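You operate a simulated robot arm through the tools that you are given. There is no shell and no other tool. Be economical: measure what you need, move in short steps, check, and stop when the job is done.

Carry out the task below with a simulated robot arm. There is one attempt and no reset: what you move stays moved.

TASK
Cap each length in the stand in its socket's colour.
Fine: clamp with the stand lever first, free it last; leave the grey cap.
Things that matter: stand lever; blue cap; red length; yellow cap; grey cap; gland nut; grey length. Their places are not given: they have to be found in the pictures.

It is judged by the outcome, as a careful person would: the job done as asked, and still so three seconds after it is handed in. It fails if anything else is knocked over, pushed out of place, dropped, spilled or broken. A push-on lid holds only when it is set on centred and level and pressed home; a screw cap is set on level and turned clockwise until tight.

THE ROBOT
A 7-joint arm with a two-finger parallel gripper, fixed in place. Base frame: the origin is at the foot of the arm, x ahead of it, y to its left, z up; the work surface is at about z = 0. Readings come in mm, degrees, newtons and seconds.
With the tool pointing down near the work surface it reaches from about 240 to 620 mm from the base axis. Its first joint turns from -66.0 to 66.0 degrees. Payload 2.6 kg.
The TCP is the grasp point between the finger pads, 30 mm short of the fingertips. In the tool frame z runs along the fingers and y along their closing line. The gripper opens to 94 mm. The fingers are 28 mm wide and 10 mm thick; the gripper's body (50 by 96 mm) begins 55 mm behind the TCP.
Orientation is told as [roll, pitch, yaw] about the base's x, y, z axes, in that order, counted from this pose: with the fingers straight down and closing along the base's y, the tool's x points along the base's -x, its y along +y and its z along -z.

THE INTERFACE
- The arm moves only by the tool nudge_tool. Its argument "deltas" is a list of rows, each an object of numbers (a shift or turn left out is 0, a gripper value left out holds the last): "dx", "dy", "dz": the shift along the base's x, y, z in mm; "wx", "wy", "wz": the turn, a rotation vector about the base's x, y, z in degrees. In form: [{"dx": .., "dy": .., "dz": .., "wx": .., "wy": .., "wz": ..}, ...]. A call has 1 to 20 rows; each row shifts and turns the commanded pose from where the row before left it. "grip" is the gripper command, from -1 (shut) to 1 (fully open), values between in proportion, set as the call begins (left out, the last holds). Rows are played at 5 a second. More than 50 mm and 8.6 degrees between two rows, or a gripper value outside its range, and nothing of the call is played. A pose out of reach is approached as far as the arm can. The call stops where the force on the tool passes 70 N (or 10 N more than at its start, if that is more) or the arm is blocked; 0.2 s more then pass. Each finger travels about 72 mm/s and halts on what it meets, pressing with about 42 N; the grip force reading is that of the motor and also rises with nothing between the fingers. The clock runs only during rows and for 0.2 s after the last one: add rows that do not move to give the fingers time. It gives the time, the measured TCP pose, the force on the tool (base axes), the opening and the grip force at its end, in the units of the frame above (readings bear some noise).
- Cameras (640 x 400 px; columns grow to the right, rows downward): "scene" is fixed at [56.4, 447.6, 572.6]; the picture's right is [-0.57, -0.82, 0.00], its down [-0.40, 0.28, -0.87] and it looks along [0.72, -0.50, -0.49] (base axes); focal length 279 px, centre (320, 200). "wrist" rides on the gripper at [76, 14, -103] in the tool frame; the picture's right is [-0.18, 0.98, 0.00], its down [-0.75, -0.14, -0.64] and it looks along [-0.63, -0.12, 0.77] (tool axes); focal length 243 px, centre (320, 200).
- get_image(camera): a new picture of that camera. The clock stands still meanwhile.
- probe_pixels(camera, pixels): for up to 12 pixels [column, row] of the newest picture of that camera ("zoom" is the newest enlarged one), the place [x, y, z] in the base frame of the surface seen there, good to about 2 mm. The clock stands still meanwhile.
- zoom(camera, box): a new picture of the part [left, top, right, bottom] of that camera's present view, enlarged. The clock stands still meanwhile.
- hand_in(): hands the job in; it is judged then, once.

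Go step by step. Measure first, check grasps and placings, and put right what went wrong. The budget is 80 turns and 38 pictures, counting those below and the enlarged ones. Unless the task says otherwise, let go and move clear before handing in.

The tools are called after "Emit:" as name(argument=value, ...) on one line, values as JSON. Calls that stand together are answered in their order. nudge_tool: Moves the arm, as the interface text tells. Its arguments: {"type":"object","properties":{"deltas":{"type":"array"},"grip":{"type":"number"}},"required":["deltas"]} The other tools are called the same way: get_image (camera) takes a picture; probe_pixels (camera, pixels) gives the place of the surface under pixels of a picture; zoom (camera, box) takes an enlarged picture of a part of a camera's view; hand_in () hands the job in.

At the start:

```text
clock: 0.0
eef_pos: [260.4, 140.4, 464.7]
ee_rot: [0.1, 0.0, 0.0]
wrist_force: [0.6, 0.2, -0.6]
width: 94.0
finger_force: 0.1
```

scene: 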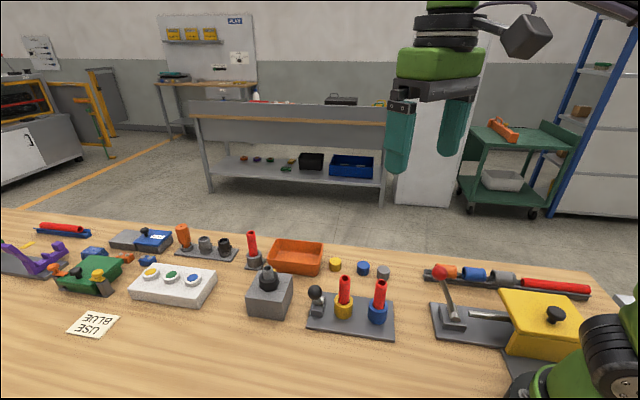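
wrist: 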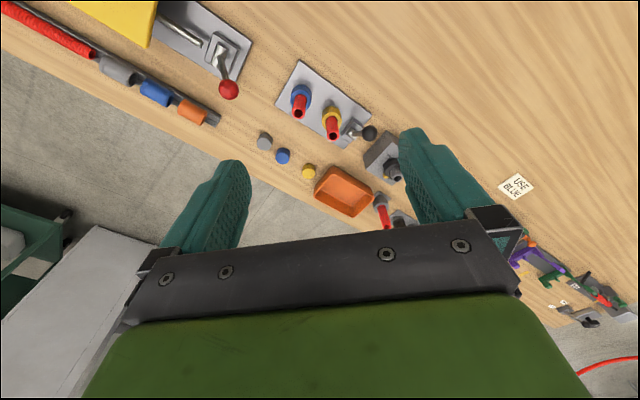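

The stand seems to be at scene (350,305), with two red tubes in a yellow and a blue socket. A black-knobbed lever is at (316,295) and loose caps are at (335,264), (363,268) and (383,272). I'll zoom in to check.

Emit:
zoom(camera="scene", box=[290, 240, 410, 350])

Emit:
zoom(camera="wrist", box=[240, 50, 420, 240])

```text
3.64 times, centred on (350, 295) of scene
```

zoom: 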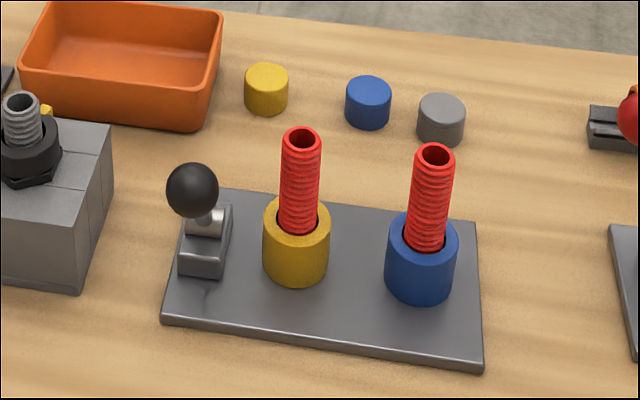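

```text
2.11 times, centred on (330, 145) of wrist
```

zoom: 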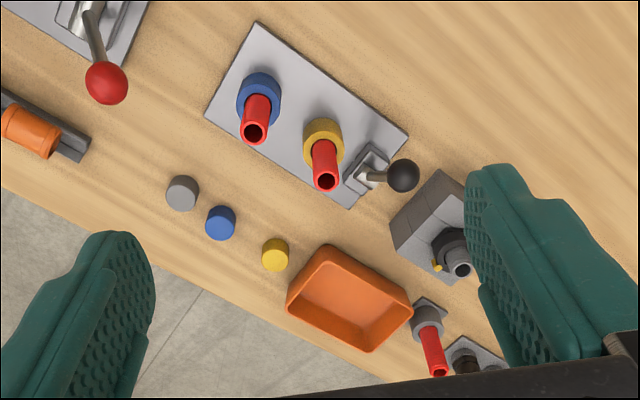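

The wrist zoom shows the stand, both tubes, the lever and the three caps clearly. I'll probe them there.

Emit:
probe_pixels(camera="zoom", pixels=[[183, 190], [221, 219], [275, 251], [403, 173], [368, 176], [256, 118], [322, 163], [248, 90], [259, 25], [407, 138], [348, 207], [206, 116]])

Emit:
zoom(camera="scene", box=[295, 270, 355, 330])

```text
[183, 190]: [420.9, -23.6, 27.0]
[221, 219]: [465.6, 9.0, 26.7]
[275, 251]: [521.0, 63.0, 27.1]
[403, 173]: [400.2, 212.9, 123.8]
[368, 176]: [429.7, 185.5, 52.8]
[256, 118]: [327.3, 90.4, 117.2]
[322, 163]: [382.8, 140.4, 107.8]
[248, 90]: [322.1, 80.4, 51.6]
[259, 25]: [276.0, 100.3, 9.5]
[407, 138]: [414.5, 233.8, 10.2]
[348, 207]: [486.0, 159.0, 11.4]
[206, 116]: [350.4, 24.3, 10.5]
```

```text
6.67 times, centred on (325, 300) of scene
```

zoom: 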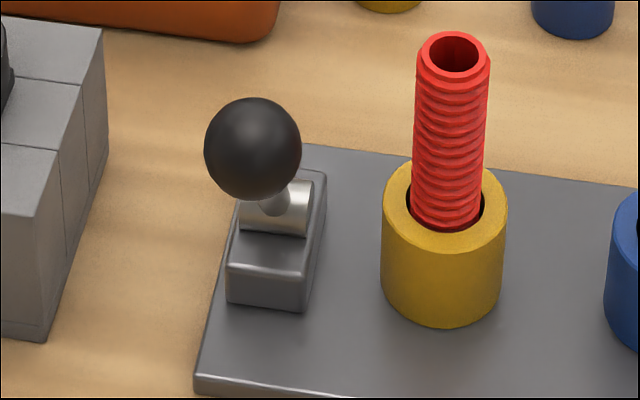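

The lever has a black ball on a short stem, with a barrel pivot on a block. I'll probe its geometry and the tube's in this zoom.

Emit:
probe_pixels(camera="zoom", pixels=[[252, 148], [206, 148], [299, 148], [252, 100], [274, 206], [246, 218], [304, 222], [270, 265], [415, 75], [489, 75], [452, 38], [452, 140]])

Emit:
zoom(camera="wrist", box=[310, 90, 410, 160])

```text
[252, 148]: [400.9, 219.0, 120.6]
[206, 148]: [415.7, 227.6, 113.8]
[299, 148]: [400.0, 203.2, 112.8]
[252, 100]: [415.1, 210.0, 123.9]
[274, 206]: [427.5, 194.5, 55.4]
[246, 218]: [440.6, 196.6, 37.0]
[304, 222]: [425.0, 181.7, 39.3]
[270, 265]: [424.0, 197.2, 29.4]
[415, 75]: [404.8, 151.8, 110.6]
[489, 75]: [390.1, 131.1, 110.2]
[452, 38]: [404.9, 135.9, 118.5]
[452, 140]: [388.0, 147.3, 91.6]
```

```text
5.71 times, centred on (360, 125) of wrist
```

zoom: 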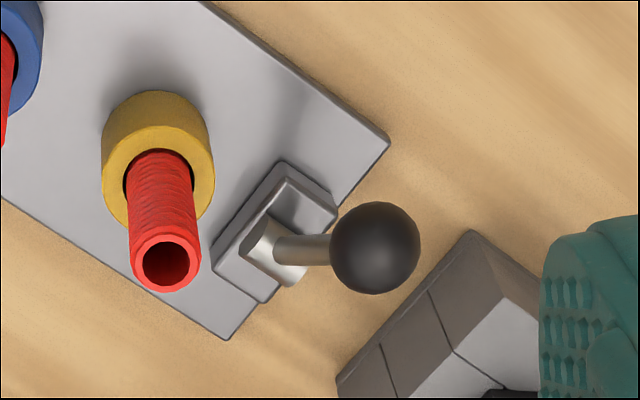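

The ball's centre is near (409,213,113) with a radius of about 13, and the pivot is near (432,190,46), with its axis along the stand's long side. So the lever swings along the (1,-1) direction and now leans toward (-1,+1). I'll go above the ball with the closing line along the swing.

Emit:
nudge_tool(deltas=[{"dx": 18.6, "dy": 9.1, "dz": -32, "wz": 5.625}, {"dx": 18.6, "dy": 9.1, "dz": -32, "wz": 5.625}, {"dx": 18.6, "dy": 9.1, "dz": -32, "wz": 5.625}, {"dx": 18.6, "dy": 9.1, "dz": -32, "wz": 5.625}, {"dx": 18.6, "dy": 9.1, "dz": -32, "wz": 5.625}, {"dx": 18.6, "dy": 9.1, "dz": -32, "wz": 5.625}, {"dx": 18.6, "dy": 9.1, "dz": -32, "wz": 5.625}, {"dx": 18.6, "dy": 9.1, "dz": -32, "wz": 5.625}, {}, {}], grip=1)

Emit:
get_image(camera="wrist")

Emit:
get_image(camera="scene")

```text
clock: 2.2
eef_pos: [409.6, 213.0, 208.5]
ee_rot: [0.0, 0.0, 45.0]
wrist_force: [0.1, 0.3, 0.1]
width: 94.1
finger_force: 0.1
```

```text
31 pictures are left
```

wrist: 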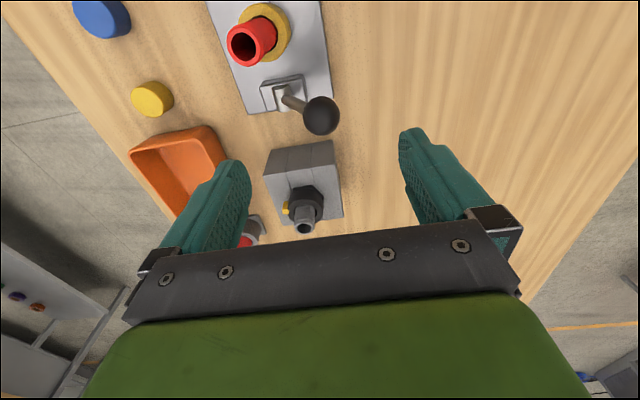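

```text
30 pictures are left
```

scene: 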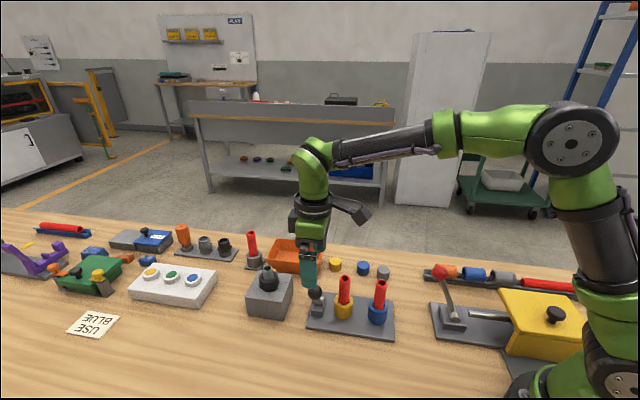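

The tool is above the ball. I'll check ball position and clearance to the grey block with wrist probes at (322,115), (265,165), (335,145) and (303,222).

Emit:
probe_pixels(camera="wrist", pixels=[[322, 115], [303, 115], [338, 115], [290, 98], [268, 172], [332, 143], [303, 228], [308, 190], [245, 45], [152, 97], [100, 15], [266, 18]])

```text
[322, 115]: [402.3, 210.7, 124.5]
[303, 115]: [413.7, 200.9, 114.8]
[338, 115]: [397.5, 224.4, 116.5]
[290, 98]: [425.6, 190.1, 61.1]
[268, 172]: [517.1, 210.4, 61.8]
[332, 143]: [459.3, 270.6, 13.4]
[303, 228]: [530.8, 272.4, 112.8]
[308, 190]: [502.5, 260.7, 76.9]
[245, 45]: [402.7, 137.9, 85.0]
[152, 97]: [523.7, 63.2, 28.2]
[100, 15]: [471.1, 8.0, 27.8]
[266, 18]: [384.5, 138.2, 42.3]
```

The ball's centre is about (406,212,112). I'll set the opening to about 50 and come down around it, tips reaching z≈88.

Emit:
nudge_tool(deltas=[{"dx": -3}, {}, {"dz": -30}, {"dz": -30}, {"dz": -30}, {}], grip=0.064)

Emit:
get_image(camera="wrist")

```text
clock: 3.6
eef_pos: [405.3, 212.1, 119.0]
ee_rot: [0.0, -0.1, 44.9]
wrist_force: [0.1, -1.2, -0.2]
width: 50.2
finger_force: 0.1
```

```text
29 pictures are left
```

wrist: 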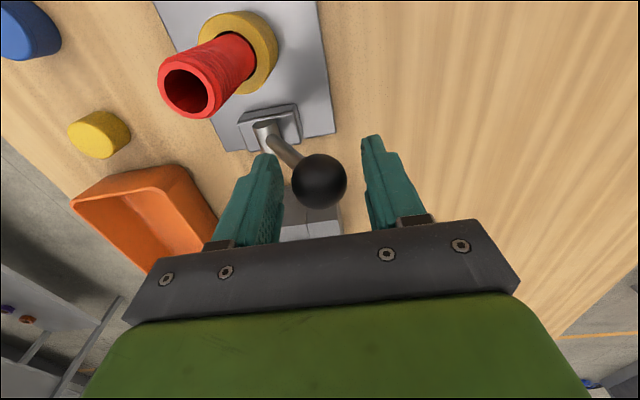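

The ball sits between the fingers. Now I push toward (+1,-1) in small steps and watch the force.

Emit:
nudge_tool(deltas=[{"dx": 4, "dy": -4}, {"dx": 4, "dy": -4}, {"dx": 4, "dy": -4}, {"dx": 4, "dy": -4}, {"dx": 4, "dy": -4}, {"dx": 4, "dy": -4}])

```text
clock: 5.0
eef_pos: [431.1, 189.3, 118.8]
ee_rot: [0.0, 0.1, 44.9]
wrist_force: [-0.4, 0.8, 1.3]
width: 50.5
finger_force: 0.9
```

The force is low and the lever should be moving with it. I'll continue.

Emit:
nudge_tool(deltas=[{"dx": 4, "dy": -4}, {"dx": 4, "dy": -4}, {"dx": 4, "dy": -4}, {"dx": 4, "dy": -4}])

Emit:
get_image(camera="wrist")

```text
clock: 6.0
eef_pos: [446.1, 171.9, 118.8]
ee_rot: [0.0, 0.0, 44.8]
wrist_force: [-0.6, 0.0, 0.5]
width: 50.3
finger_force: 0.1
```

```text
28 pictures are left
```

wrist: 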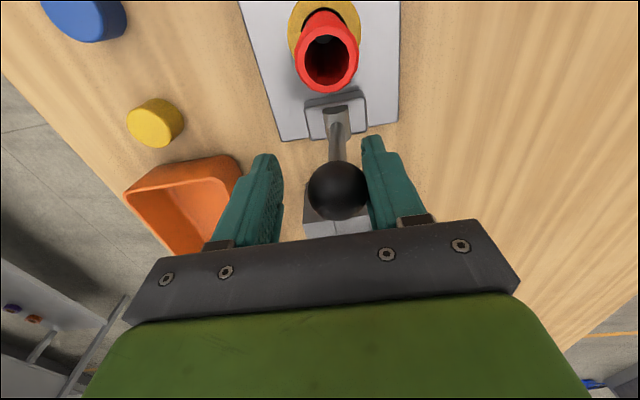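

The lever is following and is now about upright. I'll keep pushing, lowering slightly.

Emit:
nudge_tool(deltas=[{"dx": 4, "dy": -4}, {"dx": 4, "dy": -4, "dz": -1}, {"dx": 4, "dy": -4, "dz": -1}, {"dx": 4, "dy": -4, "dz": -2}, {"dx": 4, "dy": -4, "dz": -2}])

Emit:
get_image(camera="wrist")

```text
clock: 7.2
eef_pos: [467.4, 152.5, 112.2]
ee_rot: [0.1, 0.0, 44.9]
wrist_force: [1.0, -0.3, 0.5]
width: 50.6
finger_force: 0.3
```

```text
27 pictures are left
```

wrist: 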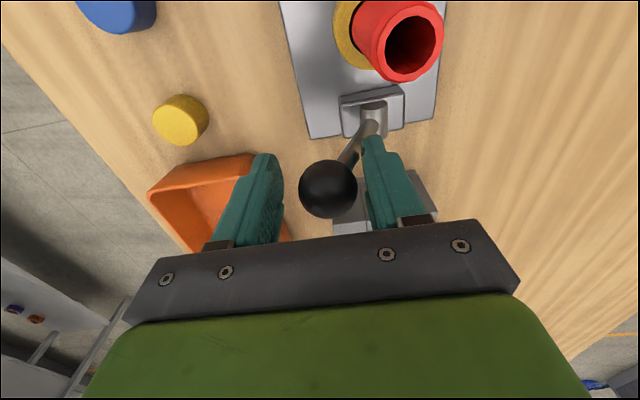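

The ball moved ahead of the finger, so the lever snapped past centre. I'll push on gently to confirm the end stop.

Emit:
nudge_tool(deltas=[{"dx": 3, "dy": -3, "dz": -1}, {"dx": 3, "dy": -3, "dz": -1}, {"dx": 3, "dy": -3, "dz": -1}, {"dx": 2, "dy": -2}])

Emit:
get_image(camera="wrist")

```text
clock: 8.2
eef_pos: [475.9, 146.2, 110.5]
ee_rot: [0.6, 0.0, 45.0]
wrist_force: [-24.7, 10.7, 23.1]
width: 64.6
finger_force: 12.5
```

```text
26 pictures are left
```

wrist: 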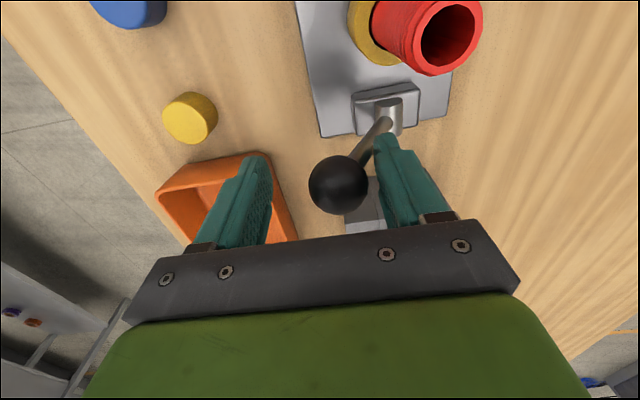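

The force rose to 25 N and the lever is at its stop, so it is clamped. I'll back off and rise clear, then look from the scene camera.

Emit:
nudge_tool(deltas=[{"dx": -6, "dy": 6}, {"dz": 30}, {"dz": 40}, {"dz": 40}], grip=0.3)

Emit:
zoom(camera="scene", box=[300, 250, 400, 345])

Emit:
zoom(camera="wrist", box=[60, 0, 480, 260])

```text
clock: 9.2
eef_pos: [471.7, 146.6, 219.4]
ee_rot: [0.1, 0.0, 44.8]
wrist_force: [0.2, 1.0, 0.6]
width: 61.1
finger_force: 0.0
```

```text
4.21 times, centred on (350, 298) of scene
```

zoom: 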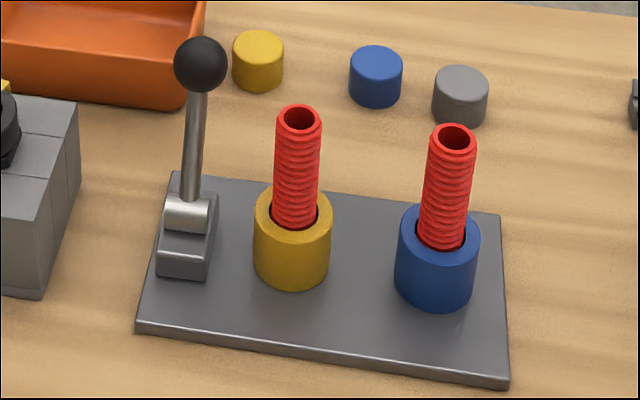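

```text
1.52 times, centred on (270, 130) of wrist
```

zoom: 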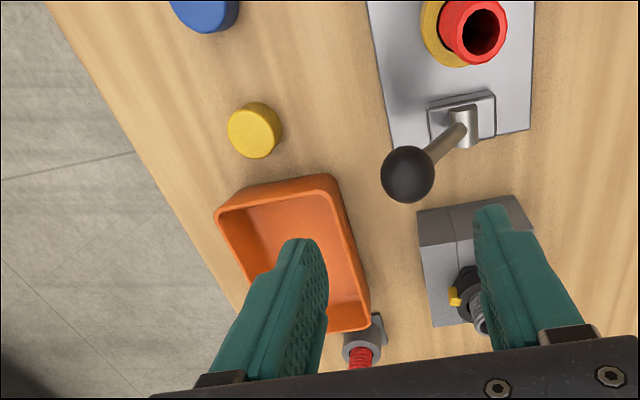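

The lever now leans the other way and both tubes are standing. I'll take a close look at the tube tops and caps to tell a thread from ribs, and probe for cap and tube positions.

Emit:
zoom(camera="scene", box=[330, 255, 395, 300])

Emit:
get_image(camera="wrist")

```text
8.89 times, centred on (362, 278) of scene
```

zoom: 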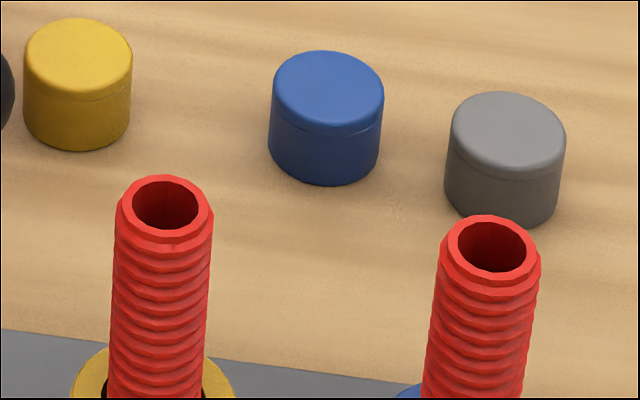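

```text
22 pictures are left
```

wrist: 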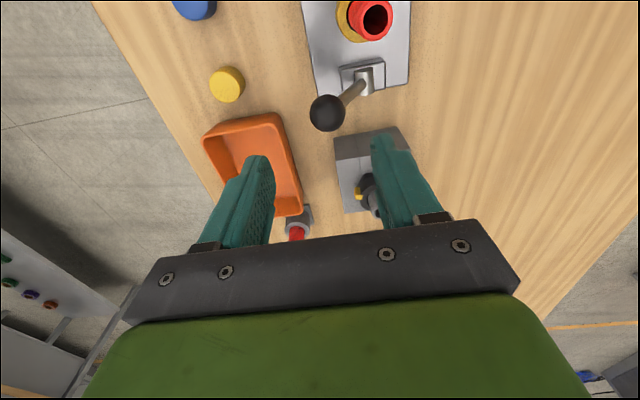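

The ribs slope, so they may be a screw thread; I'll allow for turning. Now I'll measure the caps and tube rims in this zoom.

Emit:
probe_pixels(camera="zoom", pixels=[[78, 55], [28, 60], [128, 60], [328, 85], [273, 90], [382, 90], [124, 200], [207, 212], [165, 182], [451, 240], [534, 256], [493, 221]])

Emit:
probe_pixels(camera="wrist", pixels=[[226, 82], [210, 85], [242, 85], [226, 70], [226, 98], [374, 34], [371, 3], [352, 20], [391, 20], [237, 140], [205, 140], [280, 118]])

```text
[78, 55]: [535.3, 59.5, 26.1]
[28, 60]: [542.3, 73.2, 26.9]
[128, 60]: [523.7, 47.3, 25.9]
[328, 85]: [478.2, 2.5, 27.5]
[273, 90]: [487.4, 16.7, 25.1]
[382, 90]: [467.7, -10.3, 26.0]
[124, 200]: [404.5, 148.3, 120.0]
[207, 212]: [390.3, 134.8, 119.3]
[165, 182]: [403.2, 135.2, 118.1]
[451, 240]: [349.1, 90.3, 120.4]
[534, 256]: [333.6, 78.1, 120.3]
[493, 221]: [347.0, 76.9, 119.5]
```

```text
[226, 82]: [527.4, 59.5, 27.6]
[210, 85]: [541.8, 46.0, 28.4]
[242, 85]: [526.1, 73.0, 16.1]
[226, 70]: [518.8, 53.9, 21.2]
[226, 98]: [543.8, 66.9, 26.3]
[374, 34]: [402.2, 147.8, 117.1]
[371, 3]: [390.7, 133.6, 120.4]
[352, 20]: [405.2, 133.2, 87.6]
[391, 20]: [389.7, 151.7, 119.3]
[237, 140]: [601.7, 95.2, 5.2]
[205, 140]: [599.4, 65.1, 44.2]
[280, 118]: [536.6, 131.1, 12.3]
```

Yellow cap is centred at about (534,60), Ø32 with top z 27; blue cap is at about (478,3). The tube rims are at (397,141,119.5) and (341,84,120). I'll move above the yellow cap.

Emit:
nudge_tool(deltas=[{"dx": 15.6, "dy": -21.7, "dz": -20}, {"dx": 15.6, "dy": -21.7, "dz": -20}, {"dx": 15.6, "dy": -21.7, "dz": -20}, {"dx": 15.5, "dy": -21.6, "dz": -20}, {"dz": -30}, {"dz": -30}, {}], grip=0.2)

Emit:
get_image(camera="wrist")

Emit:
zoom(camera="scene", box=[300, 235, 380, 285])

```text
clock: 10.8
eef_pos: [531.9, 60.8, 79.5]
ee_rot: [0.0, -0.1, 44.9]
wrist_force: [-0.4, 0.3, 0.4]
width: 56.4
finger_force: 0.0
```

```text
21 pictures are left
```

wrist: 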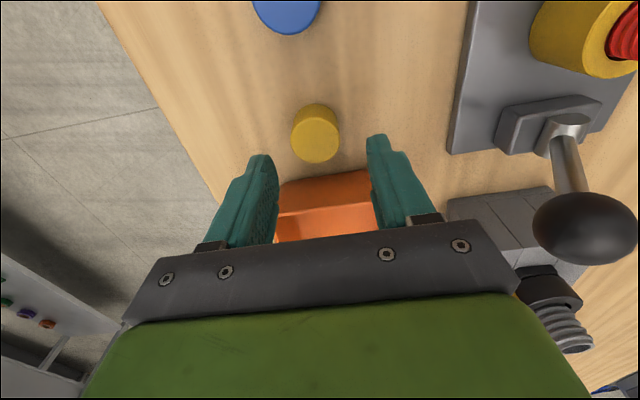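

```text
8.00 times, centred on (340, 260) of scene
```

zoom: 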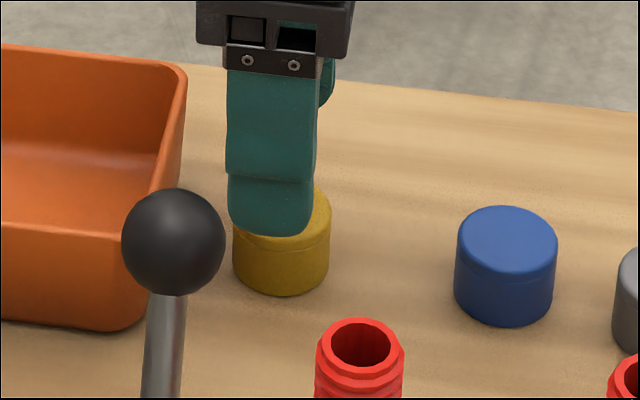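

The gripper is over the cap. I'll re-measure the cap top in the wrist view for centring.

Emit:
probe_pixels(camera="wrist", pixels=[[317, 128], [294, 124], [335, 124], [314, 108], [318, 150], [299, 112], [332, 112]])

Emit:
probe_pixels(camera="zoom", pixels=[[505, 240], [460, 240], [554, 240], [505, 210], [505, 268]])

```text
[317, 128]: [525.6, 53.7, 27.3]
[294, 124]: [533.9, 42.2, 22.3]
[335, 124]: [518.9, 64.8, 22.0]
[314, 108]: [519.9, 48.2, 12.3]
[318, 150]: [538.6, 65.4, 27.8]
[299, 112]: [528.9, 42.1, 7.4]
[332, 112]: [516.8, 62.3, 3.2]
```

```text
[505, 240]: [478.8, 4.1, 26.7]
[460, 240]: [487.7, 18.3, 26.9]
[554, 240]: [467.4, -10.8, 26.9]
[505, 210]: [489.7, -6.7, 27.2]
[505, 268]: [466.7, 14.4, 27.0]
```

Cap centring agrees with the TCP within about 1.5 mm. I'll descend so the tips are about 3 mm above the table, then close.

Emit:
nudge_tool(deltas=[{"dx": 0.7, "dy": -0.7, "dz": -20}, {"dz": -18}, {"dz": -8}, {}])

Emit:
nudge_tool(deltas=[{}, {}, {}, {}], grip=-1)

Emit:
get_image(camera="wrist")

```text
clock: 11.8
eef_pos: [533.6, 59.0, 34.5]
ee_rot: [0.0, 0.0, 44.9]
wrist_force: [0.5, -1.1, -0.1]
width: 56.3
finger_force: 0.1
```

```text
clock: 12.8
eef_pos: [534.6, 59.6, 34.0]
ee_rot: [0.0, 0.0, 44.8]
wrist_force: [-0.1, -0.4, -0.3]
width: 33.2
finger_force: 41.9
```

```text
19 pictures are left
```

wrist: 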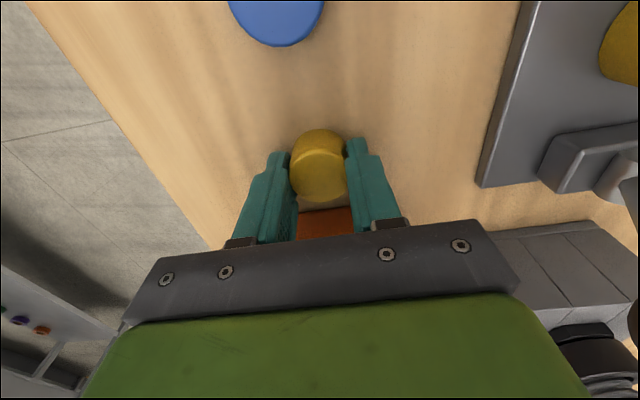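

The cap is gripped at 33 mm with 42 N. I'll lift and carry it above the yellow-socket tube, well clear of the lever ball.

Emit:
nudge_tool(deltas=[{"dz": 40}, {"dz": 40}, {"dz": 40}, {"dz": 30}, {"dx": -27.4, "dy": 16.3}, {"dx": -27.4, "dy": 16.3}, {"dx": -27.4, "dy": 16.3}, {"dx": -27.4, "dy": 16.3}, {"dx": -27.6, "dy": 16.3}, {}, {}])

Emit:
zoom(camera="scene", box=[310, 225, 390, 295])

```text
clock: 15.2
eef_pos: [396.5, 142.9, 184.9]
ee_rot: [0.0, -0.1, 44.8]
wrist_force: [0.1, -0.1, 0.4]
width: 33.0
finger_force: 42.1
```

```text
5.71 times, centred on (350, 260) of scene
```

zoom: 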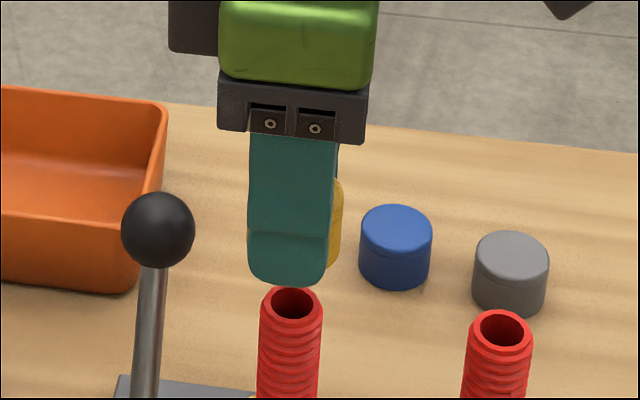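

The cap hangs centred in the fingers, judging from the edges at (247) and (343). I'll refine the tube rim estimate with a few probes before lowering.

Emit:
probe_pixels(camera="zoom", pixels=[[263, 304], [320, 304], [275, 292], [310, 292], [290, 322], [268, 314], [315, 314], [470, 328], [529, 328], [499, 346], [482, 316], [518, 316]])

```text
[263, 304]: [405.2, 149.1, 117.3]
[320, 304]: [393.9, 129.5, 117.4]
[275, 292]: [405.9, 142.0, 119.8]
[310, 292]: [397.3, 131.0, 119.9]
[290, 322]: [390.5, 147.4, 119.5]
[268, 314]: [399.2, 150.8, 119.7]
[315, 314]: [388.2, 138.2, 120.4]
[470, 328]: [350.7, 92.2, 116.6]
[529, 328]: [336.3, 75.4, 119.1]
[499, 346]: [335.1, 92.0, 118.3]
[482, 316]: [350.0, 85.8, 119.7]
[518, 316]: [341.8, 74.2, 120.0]
```

The rim centre averages (397.7,140.6). I'll correct and lower until contact, expected from TCP z≈153.

Emit:
nudge_tool(deltas=[{"dx": 0.7, "dy": -1.7}, {"dz": -14}, {"dz": -13}, {"dz": -2}, {"dz": -2}, {"dz": -2}, {"dz": -2}, {"dz": -2}])

Emit:
zoom(camera="scene", box=[310, 235, 390, 305])

```text
clock: 17.0
eef_pos: [397.6, 140.7, 146.4]
ee_rot: [0.1, 0.0, 44.9]
wrist_force: [1.2, -0.6, -0.2]
width: 33.3
finger_force: 41.4
```

```text
5.71 times, centred on (350, 270) of scene
```

zoom: 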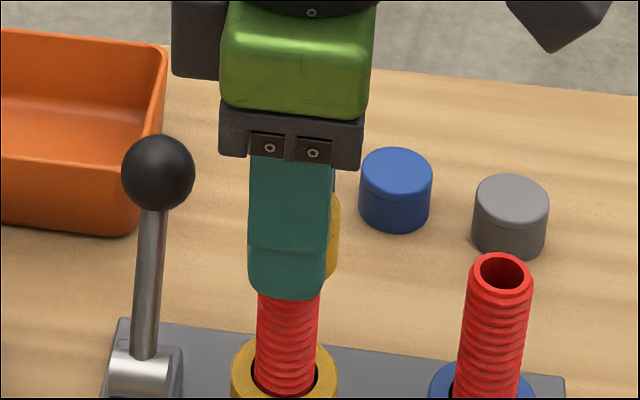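

At z 146 there's no contact force, so the tube mouth is already inside the cap. I'll continue down in small steps.

Emit:
nudge_tool(deltas=[{"dz": -1.5}, {"dz": -1.5}, {"dz": -1.5}, {"dz": -1.5}])

```text
clock: 18.0
eef_pos: [395.7, 140.4, 141.4]
ee_rot: [0.0, 0.0, 44.8]
wrist_force: [0.0, 0.0, -0.4]
width: 33.2
finger_force: 42.4
```

Emit:
nudge_tool(deltas=[{"dz": -1.5}, {"dz": -1.5}, {"dz": -1.5}, {"dz": -1.5}])

```text
clock: 19.0
eef_pos: [397.9, 140.6, 135.2]
ee_rot: [0.0, 0.0, 44.8]
wrist_force: [-1.1, 0.5, -0.1]
width: 33.3
finger_force: 41.7
```

No contact yet at z 135, where the cap is about 18 mm over the tube. I'll continue carefully and then look.

Emit:
nudge_tool(deltas=[{"dz": -1}, {"dz": -1}, {"dz": -1}, {"dz": -1}, {"dz": -1}])

Emit:
get_image(camera="wrist")

```text
clock: 20.2
eef_pos: [398.5, 140.3, 132.0]
ee_rot: [0.0, -0.2, 44.9]
wrist_force: [-0.6, 0.4, 11.3]
width: 33.3
finger_force: 41.5
```

```text
16 pictures are left
```

wrist: 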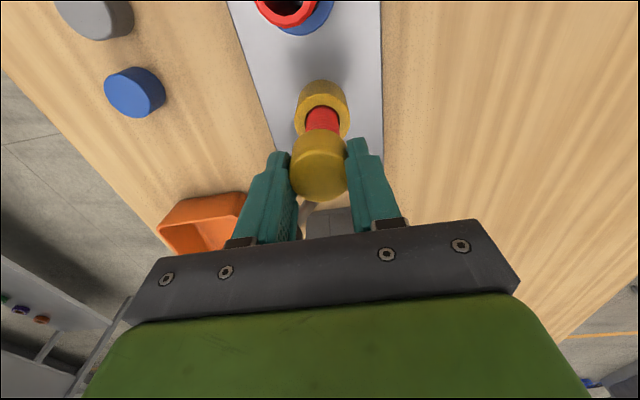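

Contact came at z≈132 with 11 N. I'll press further to see whether it goes home.

Emit:
nudge_tool(deltas=[{"dz": -1}, {"dz": -1}, {"dz": -1}, {}])

```text
clock: 21.2
eef_pos: [398.9, 141.2, 130.3]
ee_rot: [-0.2, -0.4, 45.0]
wrist_force: [-1.7, -0.4, 35.6]
width: 33.6
finger_force: 42.1
```

Force is 36 N at z 130.3. I'll press a little more, under the 70 N limit.

Emit:
nudge_tool(deltas=[{"dz": -1}, {"dz": -1}, {"dz": -1}, {}])

```text
clock: 22.2
eef_pos: [399.3, 141.8, 127.2]
ee_rot: [-0.2, -0.5, 45.0]
wrist_force: [0.0, 0.0, 35.8]
width: 33.6
finger_force: 41.9
```

The force stayed at 36 N while z fell 3 mm, so either the cap is going on or the fingers are slipping. I'll check in the picture.

Emit:
zoom(camera="wrist", box=[240, 60, 400, 220])

```text
2.50 times, centred on (320, 140) of wrist
```

zoom: 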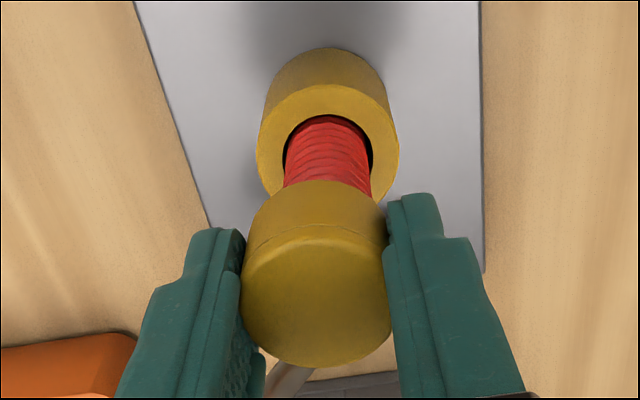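

Emit:
probe_pixels(camera="zoom", pixels=[[318, 300], [318, 270], [318, 340], [270, 310], [365, 310], [305, 185]])

```text
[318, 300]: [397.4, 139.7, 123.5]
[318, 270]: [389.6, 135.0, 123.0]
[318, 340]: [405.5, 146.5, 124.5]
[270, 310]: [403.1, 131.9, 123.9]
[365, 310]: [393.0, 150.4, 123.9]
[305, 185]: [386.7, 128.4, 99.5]
```

The cap's top is level at z≈123.7, 4 mm above the rim, so it is fully down and the fingers slid. I'll do a gentle pull test to see whether it holds.

Emit:
nudge_tool(deltas=[{"dz": 2}, {"dz": 2}, {"dz": 1}, {"dz": 1}, {"dz": 1}])

Emit:
nudge_tool(deltas=[{"dz": 1}, {"dz": 1}, {}])

```text
clock: 23.4
eef_pos: [397.9, 139.5, 130.7]
ee_rot: [0.1, 0.1, 44.9]
wrist_force: [0.3, -1.1, -0.2]
width: 33.5
finger_force: 42.2
```

```text
clock: 24.2
eef_pos: [397.7, 140.4, 133.7]
ee_rot: [0.0, 0.0, 44.9]
wrist_force: [-0.2, -0.1, -0.6]
width: 33.4
finger_force: 41.7
```

It lifts without resistance, so it isn't retained and must be screwed. I'll lower to light contact and turn clockwise (negative wz).

Emit:
nudge_tool(deltas=[{"dz": -3}, {"dz": -3}, {"dz": -1}, {"dz": -1}])

Emit:
nudge_tool(deltas=[{"wz": -8}, {"wz": -8}, {"wz": -8}, {"wz": -8}])

```text
clock: 25.2
eef_pos: [398.1, 140.5, 125.3]
ee_rot: [-0.1, -0.3, 44.9]
wrist_force: [0.2, -0.3, 17.1]
width: 33.7
finger_force: 42.0
```

```text
clock: 26.2
eef_pos: [399.3, 140.7, 125.9]
ee_rot: [0.0, -0.2, 12.7]
wrist_force: [-1.5, -0.6, 28.0]
width: 33.5
finger_force: 42.1
```

It turns freely with an axial force of 28 N. I'll keep turning clockwise.

Emit:
nudge_tool(deltas=[{"wz": -8}, {"wz": -8}, {"wz": -8}, {"wz": -8}, {"wz": -8}, {"wz": -8}, {"wz": -8}, {"wz": -8}])

Emit:
get_image(camera="wrist")

```text
clock: 28.0
eef_pos: [397.2, 139.7, 124.6]
ee_rot: [0.1, 0.0, -51.3]
wrist_force: [-1.3, -0.8, 26.0]
width: 33.5
finger_force: 42.2
```

```text
14 pictures are left
```

wrist: 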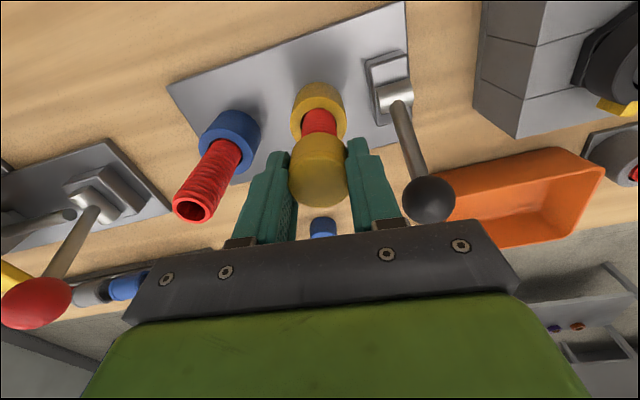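

I've turned it 96° so far. I'll probe the cap's top to see if it is going down.

Emit:
probe_pixels(camera="wrist", pixels=[[318, 180], [306, 184], [330, 184], [318, 195], [318, 172]])

Emit:
nudge_tool(deltas=[{"dz": 2}, {"dz": 1}, {"dz": 1}])

Emit:
nudge_tool(deltas=[{"dz": 1}, {"dz": 1}, {}])

```text
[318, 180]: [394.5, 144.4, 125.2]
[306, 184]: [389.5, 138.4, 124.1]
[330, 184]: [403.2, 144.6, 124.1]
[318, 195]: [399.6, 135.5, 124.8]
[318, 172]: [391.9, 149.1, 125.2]
```

```text
clock: 28.8
eef_pos: [396.8, 140.6, 127.2]
ee_rot: [-0.1, 0.0, -51.1]
wrist_force: [0.7, 0.0, 0.4]
width: 33.3
finger_force: 42.1
```

```text
clock: 29.6
eef_pos: [397.4, 140.3, 131.1]
ee_rot: [0.0, -0.1, -51.2]
wrist_force: [-0.6, -0.4, 0.6]
width: 33.8
finger_force: 41.6
```

It still lifts free after 96°. It may be a push-on that needs more than the roughly 36 N finger friction allows. I'll set it back, release, and press the top with shut fingertips.

Emit:
nudge_tool(deltas=[{"dz": -3}, {"dz": -2.5}, {}])

Emit:
nudge_tool(deltas=[{}, {}, {}], grip=0.1)

Emit:
nudge_tool(deltas=[{"dz": 15}, {"dz": 25}, {}])

Emit:
nudge_tool(deltas=[{}, {}, {}, {}], grip=-1)

Emit:
zoom(camera="scene", box=[310, 245, 390, 315])

```text
clock: 30.4
eef_pos: [397.3, 140.5, 126.5]
ee_rot: [0.1, -0.1, -51.1]
wrist_force: [-0.5, 0.0, 6.4]
width: 33.4
finger_force: 42.4
```

```text
clock: 31.2
eef_pos: [397.3, 140.8, 125.3]
ee_rot: [0.0, 0.0, -51.2]
wrist_force: [0.2, 0.7, 0.4]
width: 51.7
finger_force: 0.1
```

```text
clock: 32.0
eef_pos: [397.8, 140.6, 165.1]
ee_rot: [0.0, 0.0, -51.1]
wrist_force: [-0.2, 0.5, 0.6]
width: 51.8
finger_force: 0.1
```

```text
clock: 33.0
eef_pos: [398.7, 139.9, 164.9]
ee_rot: [0.0, 0.0, -51.1]
wrist_force: [0.5, -0.6, 0.4]
width: 0.0
finger_force: 32.8
```

```text
5.71 times, centred on (350, 280) of scene
```

zoom: 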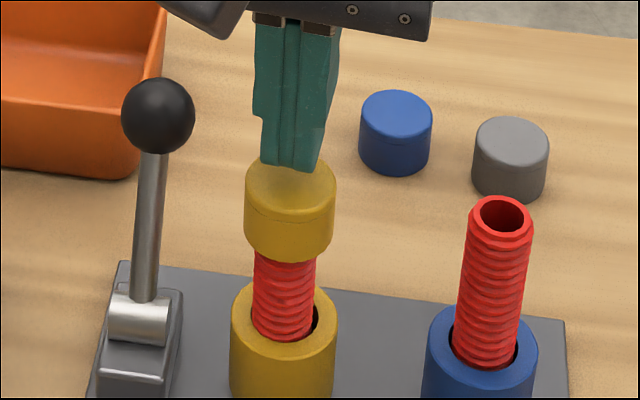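

The cap stands on the tube and the shut fingers are above its centre. I'll press down in small steps.

Emit:
nudge_tool(deltas=[{"dz": -8}, {"dz": -2}, {"dz": -1}, {"dz": -1}, {"dz": -1}, {"dz": -1}, {}])

```text
clock: 34.6
eef_pos: [398.9, 140.6, 153.5]
ee_rot: [0.3, -0.1, -51.1]
wrist_force: [-1.6, -0.3, 29.0]
width: 0.1
finger_force: 32.9
```

Emit:
nudge_tool(deltas=[{"dz": -1}, {"dz": -1}, {"dz": -1}, {"dz": -1}, {}])

```text
clock: 35.8
eef_pos: [399.9, 142.3, 152.1]
ee_rot: [0.9, -0.3, -51.1]
wrist_force: [-2.3, -2.6, 52.0]
width: 0.0
finger_force: 33.6
```

Emit:
nudge_tool(deltas=[{"dz": -1}, {"dz": -1}, {"dz": -1}, {}])

Emit:
nudge_tool(deltas=[{"dz": 6}, {"dz": 10}, {"dz": 10}])

Emit:
zoom(camera="scene", box=[310, 245, 390, 315])

```text
clock: 36.8
eef_pos: [401.7, 142.6, 152.8]
ee_rot: [1.3, -0.4, -51.1]
wrist_force: [-3.9, -1.8, 65.4]
width: 0.0
finger_force: 32.7
```

```text
clock: 37.6
eef_pos: [396.1, 141.2, 169.9]
ee_rot: [-0.2, -0.1, -51.1]
wrist_force: [-0.1, -0.4, -0.1]
width: 0.0
finger_force: 33.1
```

```text
5.71 times, centred on (350, 280) of scene
```

zoom: 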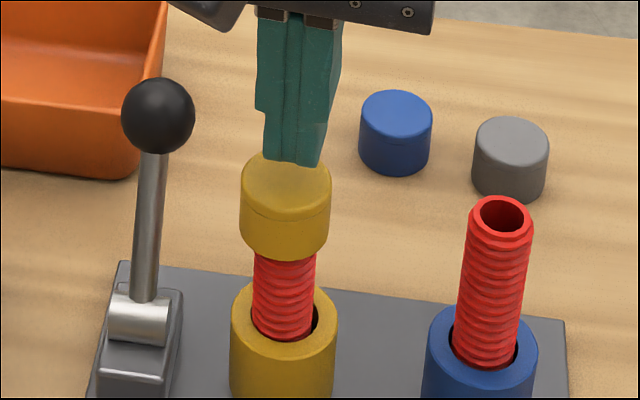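

The cap moved about 1 mm sideways when pressed and didn't snap, so it must be a screw cap needing more turn. I'll unwind the wrist counter-clockwise in the air with the fingers open to get a long clockwise stroke.

Emit:
nudge_tool(deltas=[{"wz": 8.5}, {"wz": 8.5}, {"wz": 8.5}, {"wz": 8.5}, {"wz": 8.5}, {"wz": 8.5}, {"wz": 8.5}, {"wz": 8.5}, {"wz": 8.5}, {"wz": 8.5}, {"wz": 8.5}, {"wz": 8.5}, {"wz": 8.5}, {"wz": 8.5}, {"wz": 8.5}, {"wz": 8.5}, {"wz": 8.5}, {"wz": 8.5}, {"wz": 8.5}, {}], grip=0.1)

```text
clock: 41.8
eef_pos: [398.2, 141.0, 169.4]
ee_rot: [0.0, 0.0, 110.5]
wrist_force: [0.4, 0.3, -0.5]
width: 51.8
finger_force: 0.1
```

Emit:
nudge_tool(deltas=[{"wz": 8.5}, {"wz": 8.5}, {"wz": 8.5}, {"wz": 8.5}, {"wz": 8.5}, {"wz": 8.5}, {}])

Emit:
get_image(camera="wrist")

```text
clock: 43.4
eef_pos: [397.0, 140.7, 170.1]
ee_rot: [-0.1, -0.1, 161.5]
wrist_force: [0.6, 0.2, -0.6]
width: 51.8
finger_force: 0.1
```

```text
11 pictures are left
```

wrist: 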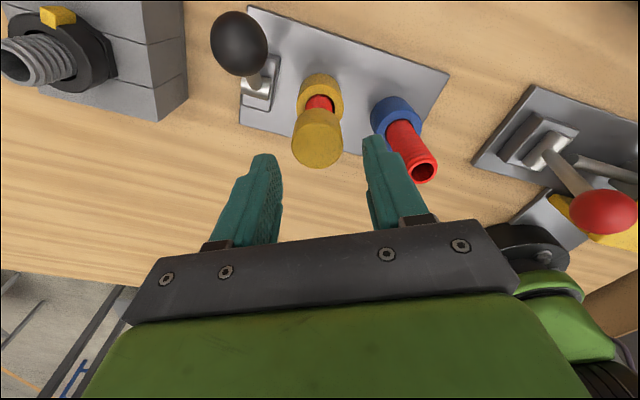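

The wrist reached yaw 161 without a problem. I'll descend around the cap and grip it lower, with TCP at about 121.

Emit:
nudge_tool(deltas=[{"dz": -20}, {"dz": -20}, {"dz": -9}, {}])

Emit:
nudge_tool(deltas=[{}, {}, {}, {"dz": -1}, {}], grip=-1)

```text
clock: 44.4
eef_pos: [397.1, 140.1, 121.2]
ee_rot: [0.0, 0.0, 161.4]
wrist_force: [-0.4, -0.6, -0.4]
width: 51.7
finger_force: 0.0
```

```text
clock: 45.6
eef_pos: [398.1, 141.3, 121.2]
ee_rot: [0.0, 0.0, 161.4]
wrist_force: [0.1, -0.4, 2.5]
width: 34.7
finger_force: 41.7
```

Gripped. Now one long clockwise turn of 170° with a light downward force.

Emit:
nudge_tool(deltas=[{"dz": -1, "wz": -8.5}, {"wz": -8.5}, {"wz": -8.5}, {"wz": -8.5}, {"wz": -8.5}, {"wz": -8.5}, {"wz": -8.5}, {"wz": -8.5}, {"wz": -8.5}, {"wz": -8.5}, {"wz": -8.5}, {"wz": -8.5}, {"wz": -8.5}, {"wz": -8.5}, {"wz": -8.5}, {"wz": -8.5}, {"wz": -8.5}, {"wz": -8.5}, {"wz": -8.5}, {"wz": -8.5}])

```text
clock: 49.8
eef_pos: [397.1, 140.5, 118.6]
ee_rot: [0.1, -0.2, -8.8]
wrist_force: [-0.7, 1.1, 11.8]
width: 34.6
finger_force: 42.0
```

Emit:
nudge_tool(deltas=[{"dz": -0.5, "wz": -8.5}, {"wz": -8.5}, {"wz": -8.5}, {"wz": -8.5}, {"wz": -8.5}, {"wz": -8.5}, {"wz": -8.5}, {"wz": -8.5}, {"wz": -8.5}, {"wz": -8.5}, {"wz": -8.5}, {"wz": -8.5}, {"wz": -8.5}, {"wz": -8.5}, {"wz": -8.5}, {"wz": -8.5}, {"wz": -8.5}])

Emit:
get_image(camera="wrist")

```text
clock: 53.4
eef_pos: [398.5, 140.4, 119.1]
ee_rot: [0.2, 0.0, -153.3]
wrist_force: [-1.1, 0.9, 10.6]
width: 34.8
finger_force: 41.8
```

```text
10 pictures are left
```

wrist: 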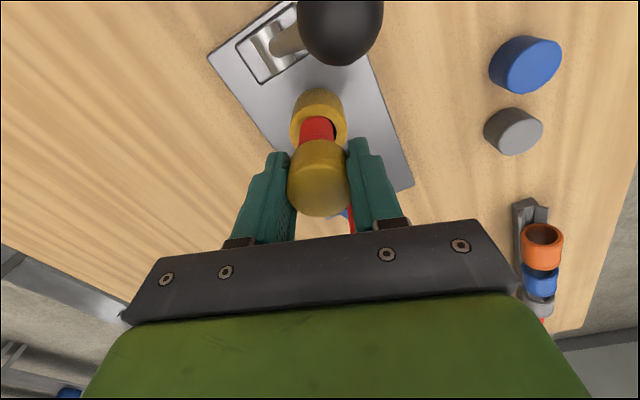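

I've turned it 315°. I'll probe the cap top, then do a gentle pull test.

Emit:
probe_pixels(camera="wrist", pixels=[[318, 190], [305, 192], [332, 192], [318, 206], [318, 180]])

Emit:
nudge_tool(deltas=[{"dz": 1.5}, {"dz": 1}, {"dz": 1}, {}])

```text
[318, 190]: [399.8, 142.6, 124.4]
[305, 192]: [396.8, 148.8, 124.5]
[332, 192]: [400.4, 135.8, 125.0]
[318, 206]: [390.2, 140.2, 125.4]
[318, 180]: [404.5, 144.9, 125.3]
```

```text
clock: 54.4
eef_pos: [397.5, 140.3, 122.4]
ee_rot: [0.0, 0.0, -153.0]
wrist_force: [0.6, -0.7, 0.1]
width: 34.6
finger_force: 41.9
```

There is still no pull resistance. Either the cap is loose or the tube is rising with it, so I'll lift 8 mm more and look.

Emit:
nudge_tool(deltas=[{"dz": 4}, {"dz": 4}, {}])

Emit:
zoom(camera="scene", box=[310, 245, 390, 315])

```text
clock: 55.2
eef_pos: [397.2, 140.4, 130.2]
ee_rot: [0.0, -0.1, -153.1]
wrist_force: [-0.7, 0.6, -0.2]
width: 34.7
finger_force: 42.0
```

```text
5.71 times, centred on (350, 280) of scene
```

zoom: 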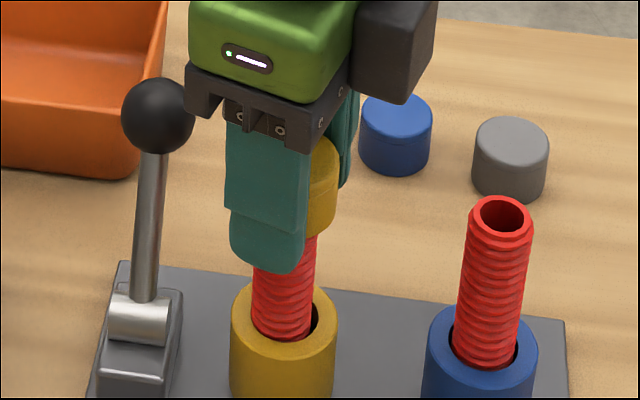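

I can't tell whether the tube moved. I'll lift 15 mm more, still directly above, to expose the rim.

Emit:
nudge_tool(deltas=[{"dz": 8}, {"dz": 8}, {"dz": 4}, {}])

Emit:
zoom(camera="scene", box=[325, 255, 365, 300])

```text
clock: 56.2
eef_pos: [397.5, 140.2, 150.6]
ee_rot: [0.0, 0.0, -153.1]
wrist_force: [-0.3, -0.2, -1.0]
width: 34.6
finger_force: 42.0
```

```text
8.89 times, centred on (345, 278) of scene
```

zoom: 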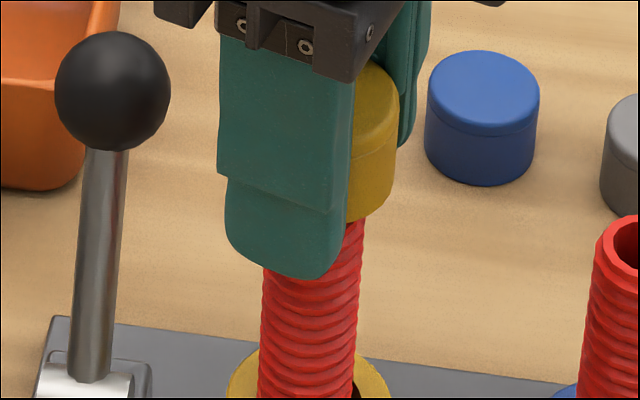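

Emit:
probe_pixels(camera="zoom", pixels=[[356, 224], [356, 232], [354, 245], [350, 275], [372, 205], [375, 90], [385, 130], [300, 300], [310, 340]])

```text
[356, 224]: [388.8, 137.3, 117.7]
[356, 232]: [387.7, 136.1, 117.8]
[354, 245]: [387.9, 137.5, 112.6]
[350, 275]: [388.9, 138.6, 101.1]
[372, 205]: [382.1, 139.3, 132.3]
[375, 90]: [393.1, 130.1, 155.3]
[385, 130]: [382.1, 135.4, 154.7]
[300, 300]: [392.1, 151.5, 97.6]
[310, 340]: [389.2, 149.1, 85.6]
```

The tube stayed put (rim still z≈119) and the cap came off freely. My pull steps were coarse and could have popped a light snap fit unnoticed, so I'll reseat it, press, and then pull in fine steps while reading the force.

Emit:
nudge_tool(deltas=[{"dx": 0.2, "dy": 0.2, "dz": -10}, {"dz": -10}, {"dz": -6}, {"dz": -2}, {"dz": -1}])

Emit:
nudge_tool(deltas=[{"dz": -1}, {"dz": -1}])

Emit:
nudge_tool(deltas=[{"dz": -1}, {"dz": -1}])

Emit:
nudge_tool(deltas=[{"dz": -1}, {"dz": -1}])

```text
clock: 57.4
eef_pos: [399.0, 140.8, 122.3]
ee_rot: [0.0, 0.0, -153.1]
wrist_force: [-0.9, 0.7, -0.2]
width: 34.6
finger_force: 41.7
```

```text
clock: 58.0
eef_pos: [397.7, 140.5, 120.0]
ee_rot: [0.0, -0.1, -153.2]
wrist_force: [0.0, -0.2, 1.4]
width: 34.8
finger_force: 42.2
```

```text
clock: 58.6
eef_pos: [399.0, 141.5, 118.9]
ee_rot: [0.0, 0.3, -153.1]
wrist_force: [-2.0, -0.6, 16.7]
width: 34.5
finger_force: 42.0
```

```text
clock: 59.2
eef_pos: [398.4, 141.8, 115.6]
ee_rot: [0.0, 0.1, -153.1]
wrist_force: [0.0, 0.0, 27.0]
width: 34.8
finger_force: 41.8
```

At 27 N z dropped to 115.6, so either the fingers slid or the cap moved. Now a fine pull, reading the force each step.

Emit:
nudge_tool(deltas=[{"dz": 1.5}])

Emit:
nudge_tool(deltas=[{"dz": 1}])

Emit:
nudge_tool(deltas=[{"dz": 0.7}])

Emit:
nudge_tool(deltas=[{"dz": 0.7}])

Emit:
nudge_tool(deltas=[{"dz": 0.7}])

```text
clock: 59.6
eef_pos: [397.1, 140.2, 115.2]
ee_rot: [0.1, -0.1, -153.0]
wrist_force: [0.2, -0.2, 13.7]
width: 34.5
finger_force: 41.9
```

```text
clock: 60.0
eef_pos: [397.9, 140.3, 116.0]
ee_rot: [0.0, -0.2, -153.1]
wrist_force: [0.4, 1.3, 2.8]
width: 34.2
finger_force: 42.0
```

```text
clock: 60.4
eef_pos: [396.9, 141.0, 117.3]
ee_rot: [0.0, -0.1, -153.0]
wrist_force: [1.2, 0.6, -0.7]
width: 34.2
finger_force: 42.4
```

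```text
clock: 60.8
eef_pos: [398.0, 140.0, 118.6]
ee_rot: [0.0, 0.0, -153.1]
wrist_force: [0.1, 0.5, 0.3]
width: 34.5
finger_force: 41.6
```

```text
clock: 61.2
eef_pos: [398.1, 140.8, 119.1]
ee_rot: [0.0, -0.1, -153.1]
wrist_force: [0.9, -0.3, 0.5]
width: 34.4
finger_force: 41.8
```

There's no retention at all. Engagement may need better coaxial alignment, so I'll find the true centre by feeling the side play in x and y.

Emit:
nudge_tool(deltas=[{"dx": 1}, {"dx": 1}, {}])

Emit:
nudge_tool(deltas=[{"dx": 1}, {}])

Emit:
nudge_tool(deltas=[{"dx": -2}, {"dx": -2}, {"dx": -1}, {}])

Emit:
nudge_tool(deltas=[{"dx": -1}, {}])

Emit:
nudge_tool(deltas=[{"dx": 3}, {"dy": 2}, {}])

Emit:
nudge_tool(deltas=[{"dy": 1}, {}])

Emit:
nudge_tool(deltas=[{"dy": -3}, {"dy": -2}, {}])

Emit:
nudge_tool(deltas=[{"dy": -1}, {}])

```text
clock: 62.0
eef_pos: [400.5, 140.3, 121.0]
ee_rot: [0.0, 0.1, -153.1]
wrist_force: [-0.2, -0.6, -0.3]
width: 34.7
finger_force: 42.4
```

```text
clock: 62.6
eef_pos: [402.1, 141.0, 120.4]
ee_rot: [0.1, 0.0, -153.1]
wrist_force: [-0.6, 0.7, 0.3]
width: 34.6
finger_force: 41.9
```

```text
clock: 63.6
eef_pos: [394.9, 140.0, 119.2]
ee_rot: [0.0, 0.0, -153.2]
wrist_force: [-0.5, 0.5, -0.8]
width: 34.4
finger_force: 41.2
```

```text
clock: 64.2
eef_pos: [394.7, 140.1, 121.0]
ee_rot: [0.1, 0.0, -153.0]
wrist_force: [0.1, 0.4, 0.2]
width: 34.5
finger_force: 42.1
```

```text
clock: 65.0
eef_pos: [397.6, 142.9, 119.6]
ee_rot: [-0.1, -0.1, -153.1]
wrist_force: [-0.4, 0.1, 0.0]
width: 34.3
finger_force: 42.0
```

```text
clock: 65.6
eef_pos: [397.7, 143.7, 120.0]
ee_rot: [0.1, 0.0, -153.1]
wrist_force: [0.0, -0.2, 0.1]
width: 34.2
finger_force: 42.2
```

```text
clock: 66.4
eef_pos: [398.4, 139.6, 120.3]
ee_rot: [0.0, 0.0, -153.1]
wrist_force: [0.0, 0.0, -0.4]
width: 34.4
finger_force: 42.7
```

```text
clock: 67.0
eef_pos: [398.7, 137.1, 120.2]
ee_rot: [0.0, 0.1, -153.1]
wrist_force: [-0.6, 0.0, 0.6]
width: 34.5
finger_force: 41.9
```

There was no side contact over ±3 mm, so the cap has plenty of play and centring is up to me. From tube and socket columns against column 320 in three wrist views, the tube axis comes out near (396.0,142.2), 2.3 mm from where I pressed. I'll shift there and check both views.

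Emit:
nudge_tool(deltas=[{"dx": -1.9, "dy": 4.4}, {}, {}])

Emit:
zoom(camera="wrist", box=[260, 70, 380, 230])

Emit:
zoom(camera="scene", box=[325, 255, 365, 310])

```text
clock: 67.8
eef_pos: [397.0, 142.6, 120.3]
ee_rot: [0.0, 0.0, -153.0]
wrist_force: [-0.2, 0.3, -0.1]
width: 34.2
finger_force: 42.3
```

```text
2.50 times, centred on (320, 150) of wrist
```

zoom: 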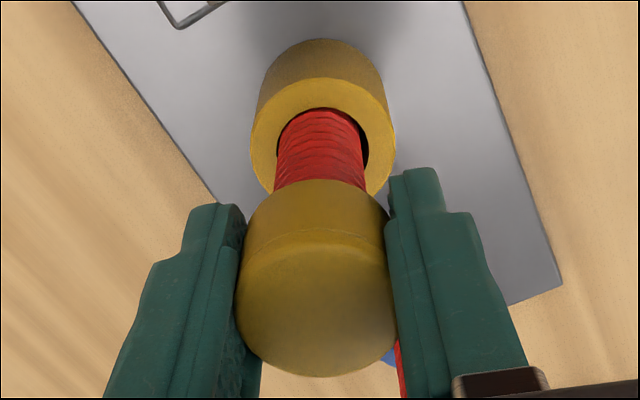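

```text
7.27 times, centred on (345, 282) of scene
```

zoom: 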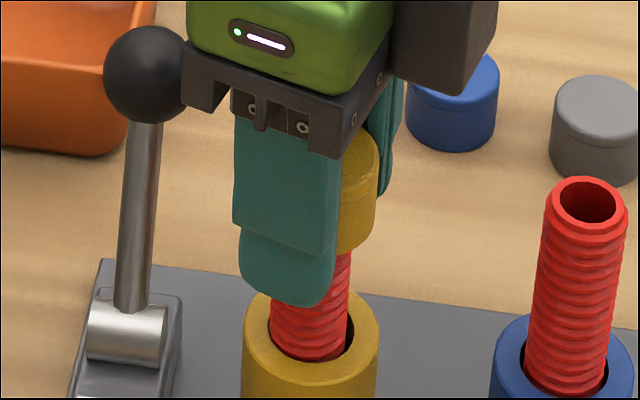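

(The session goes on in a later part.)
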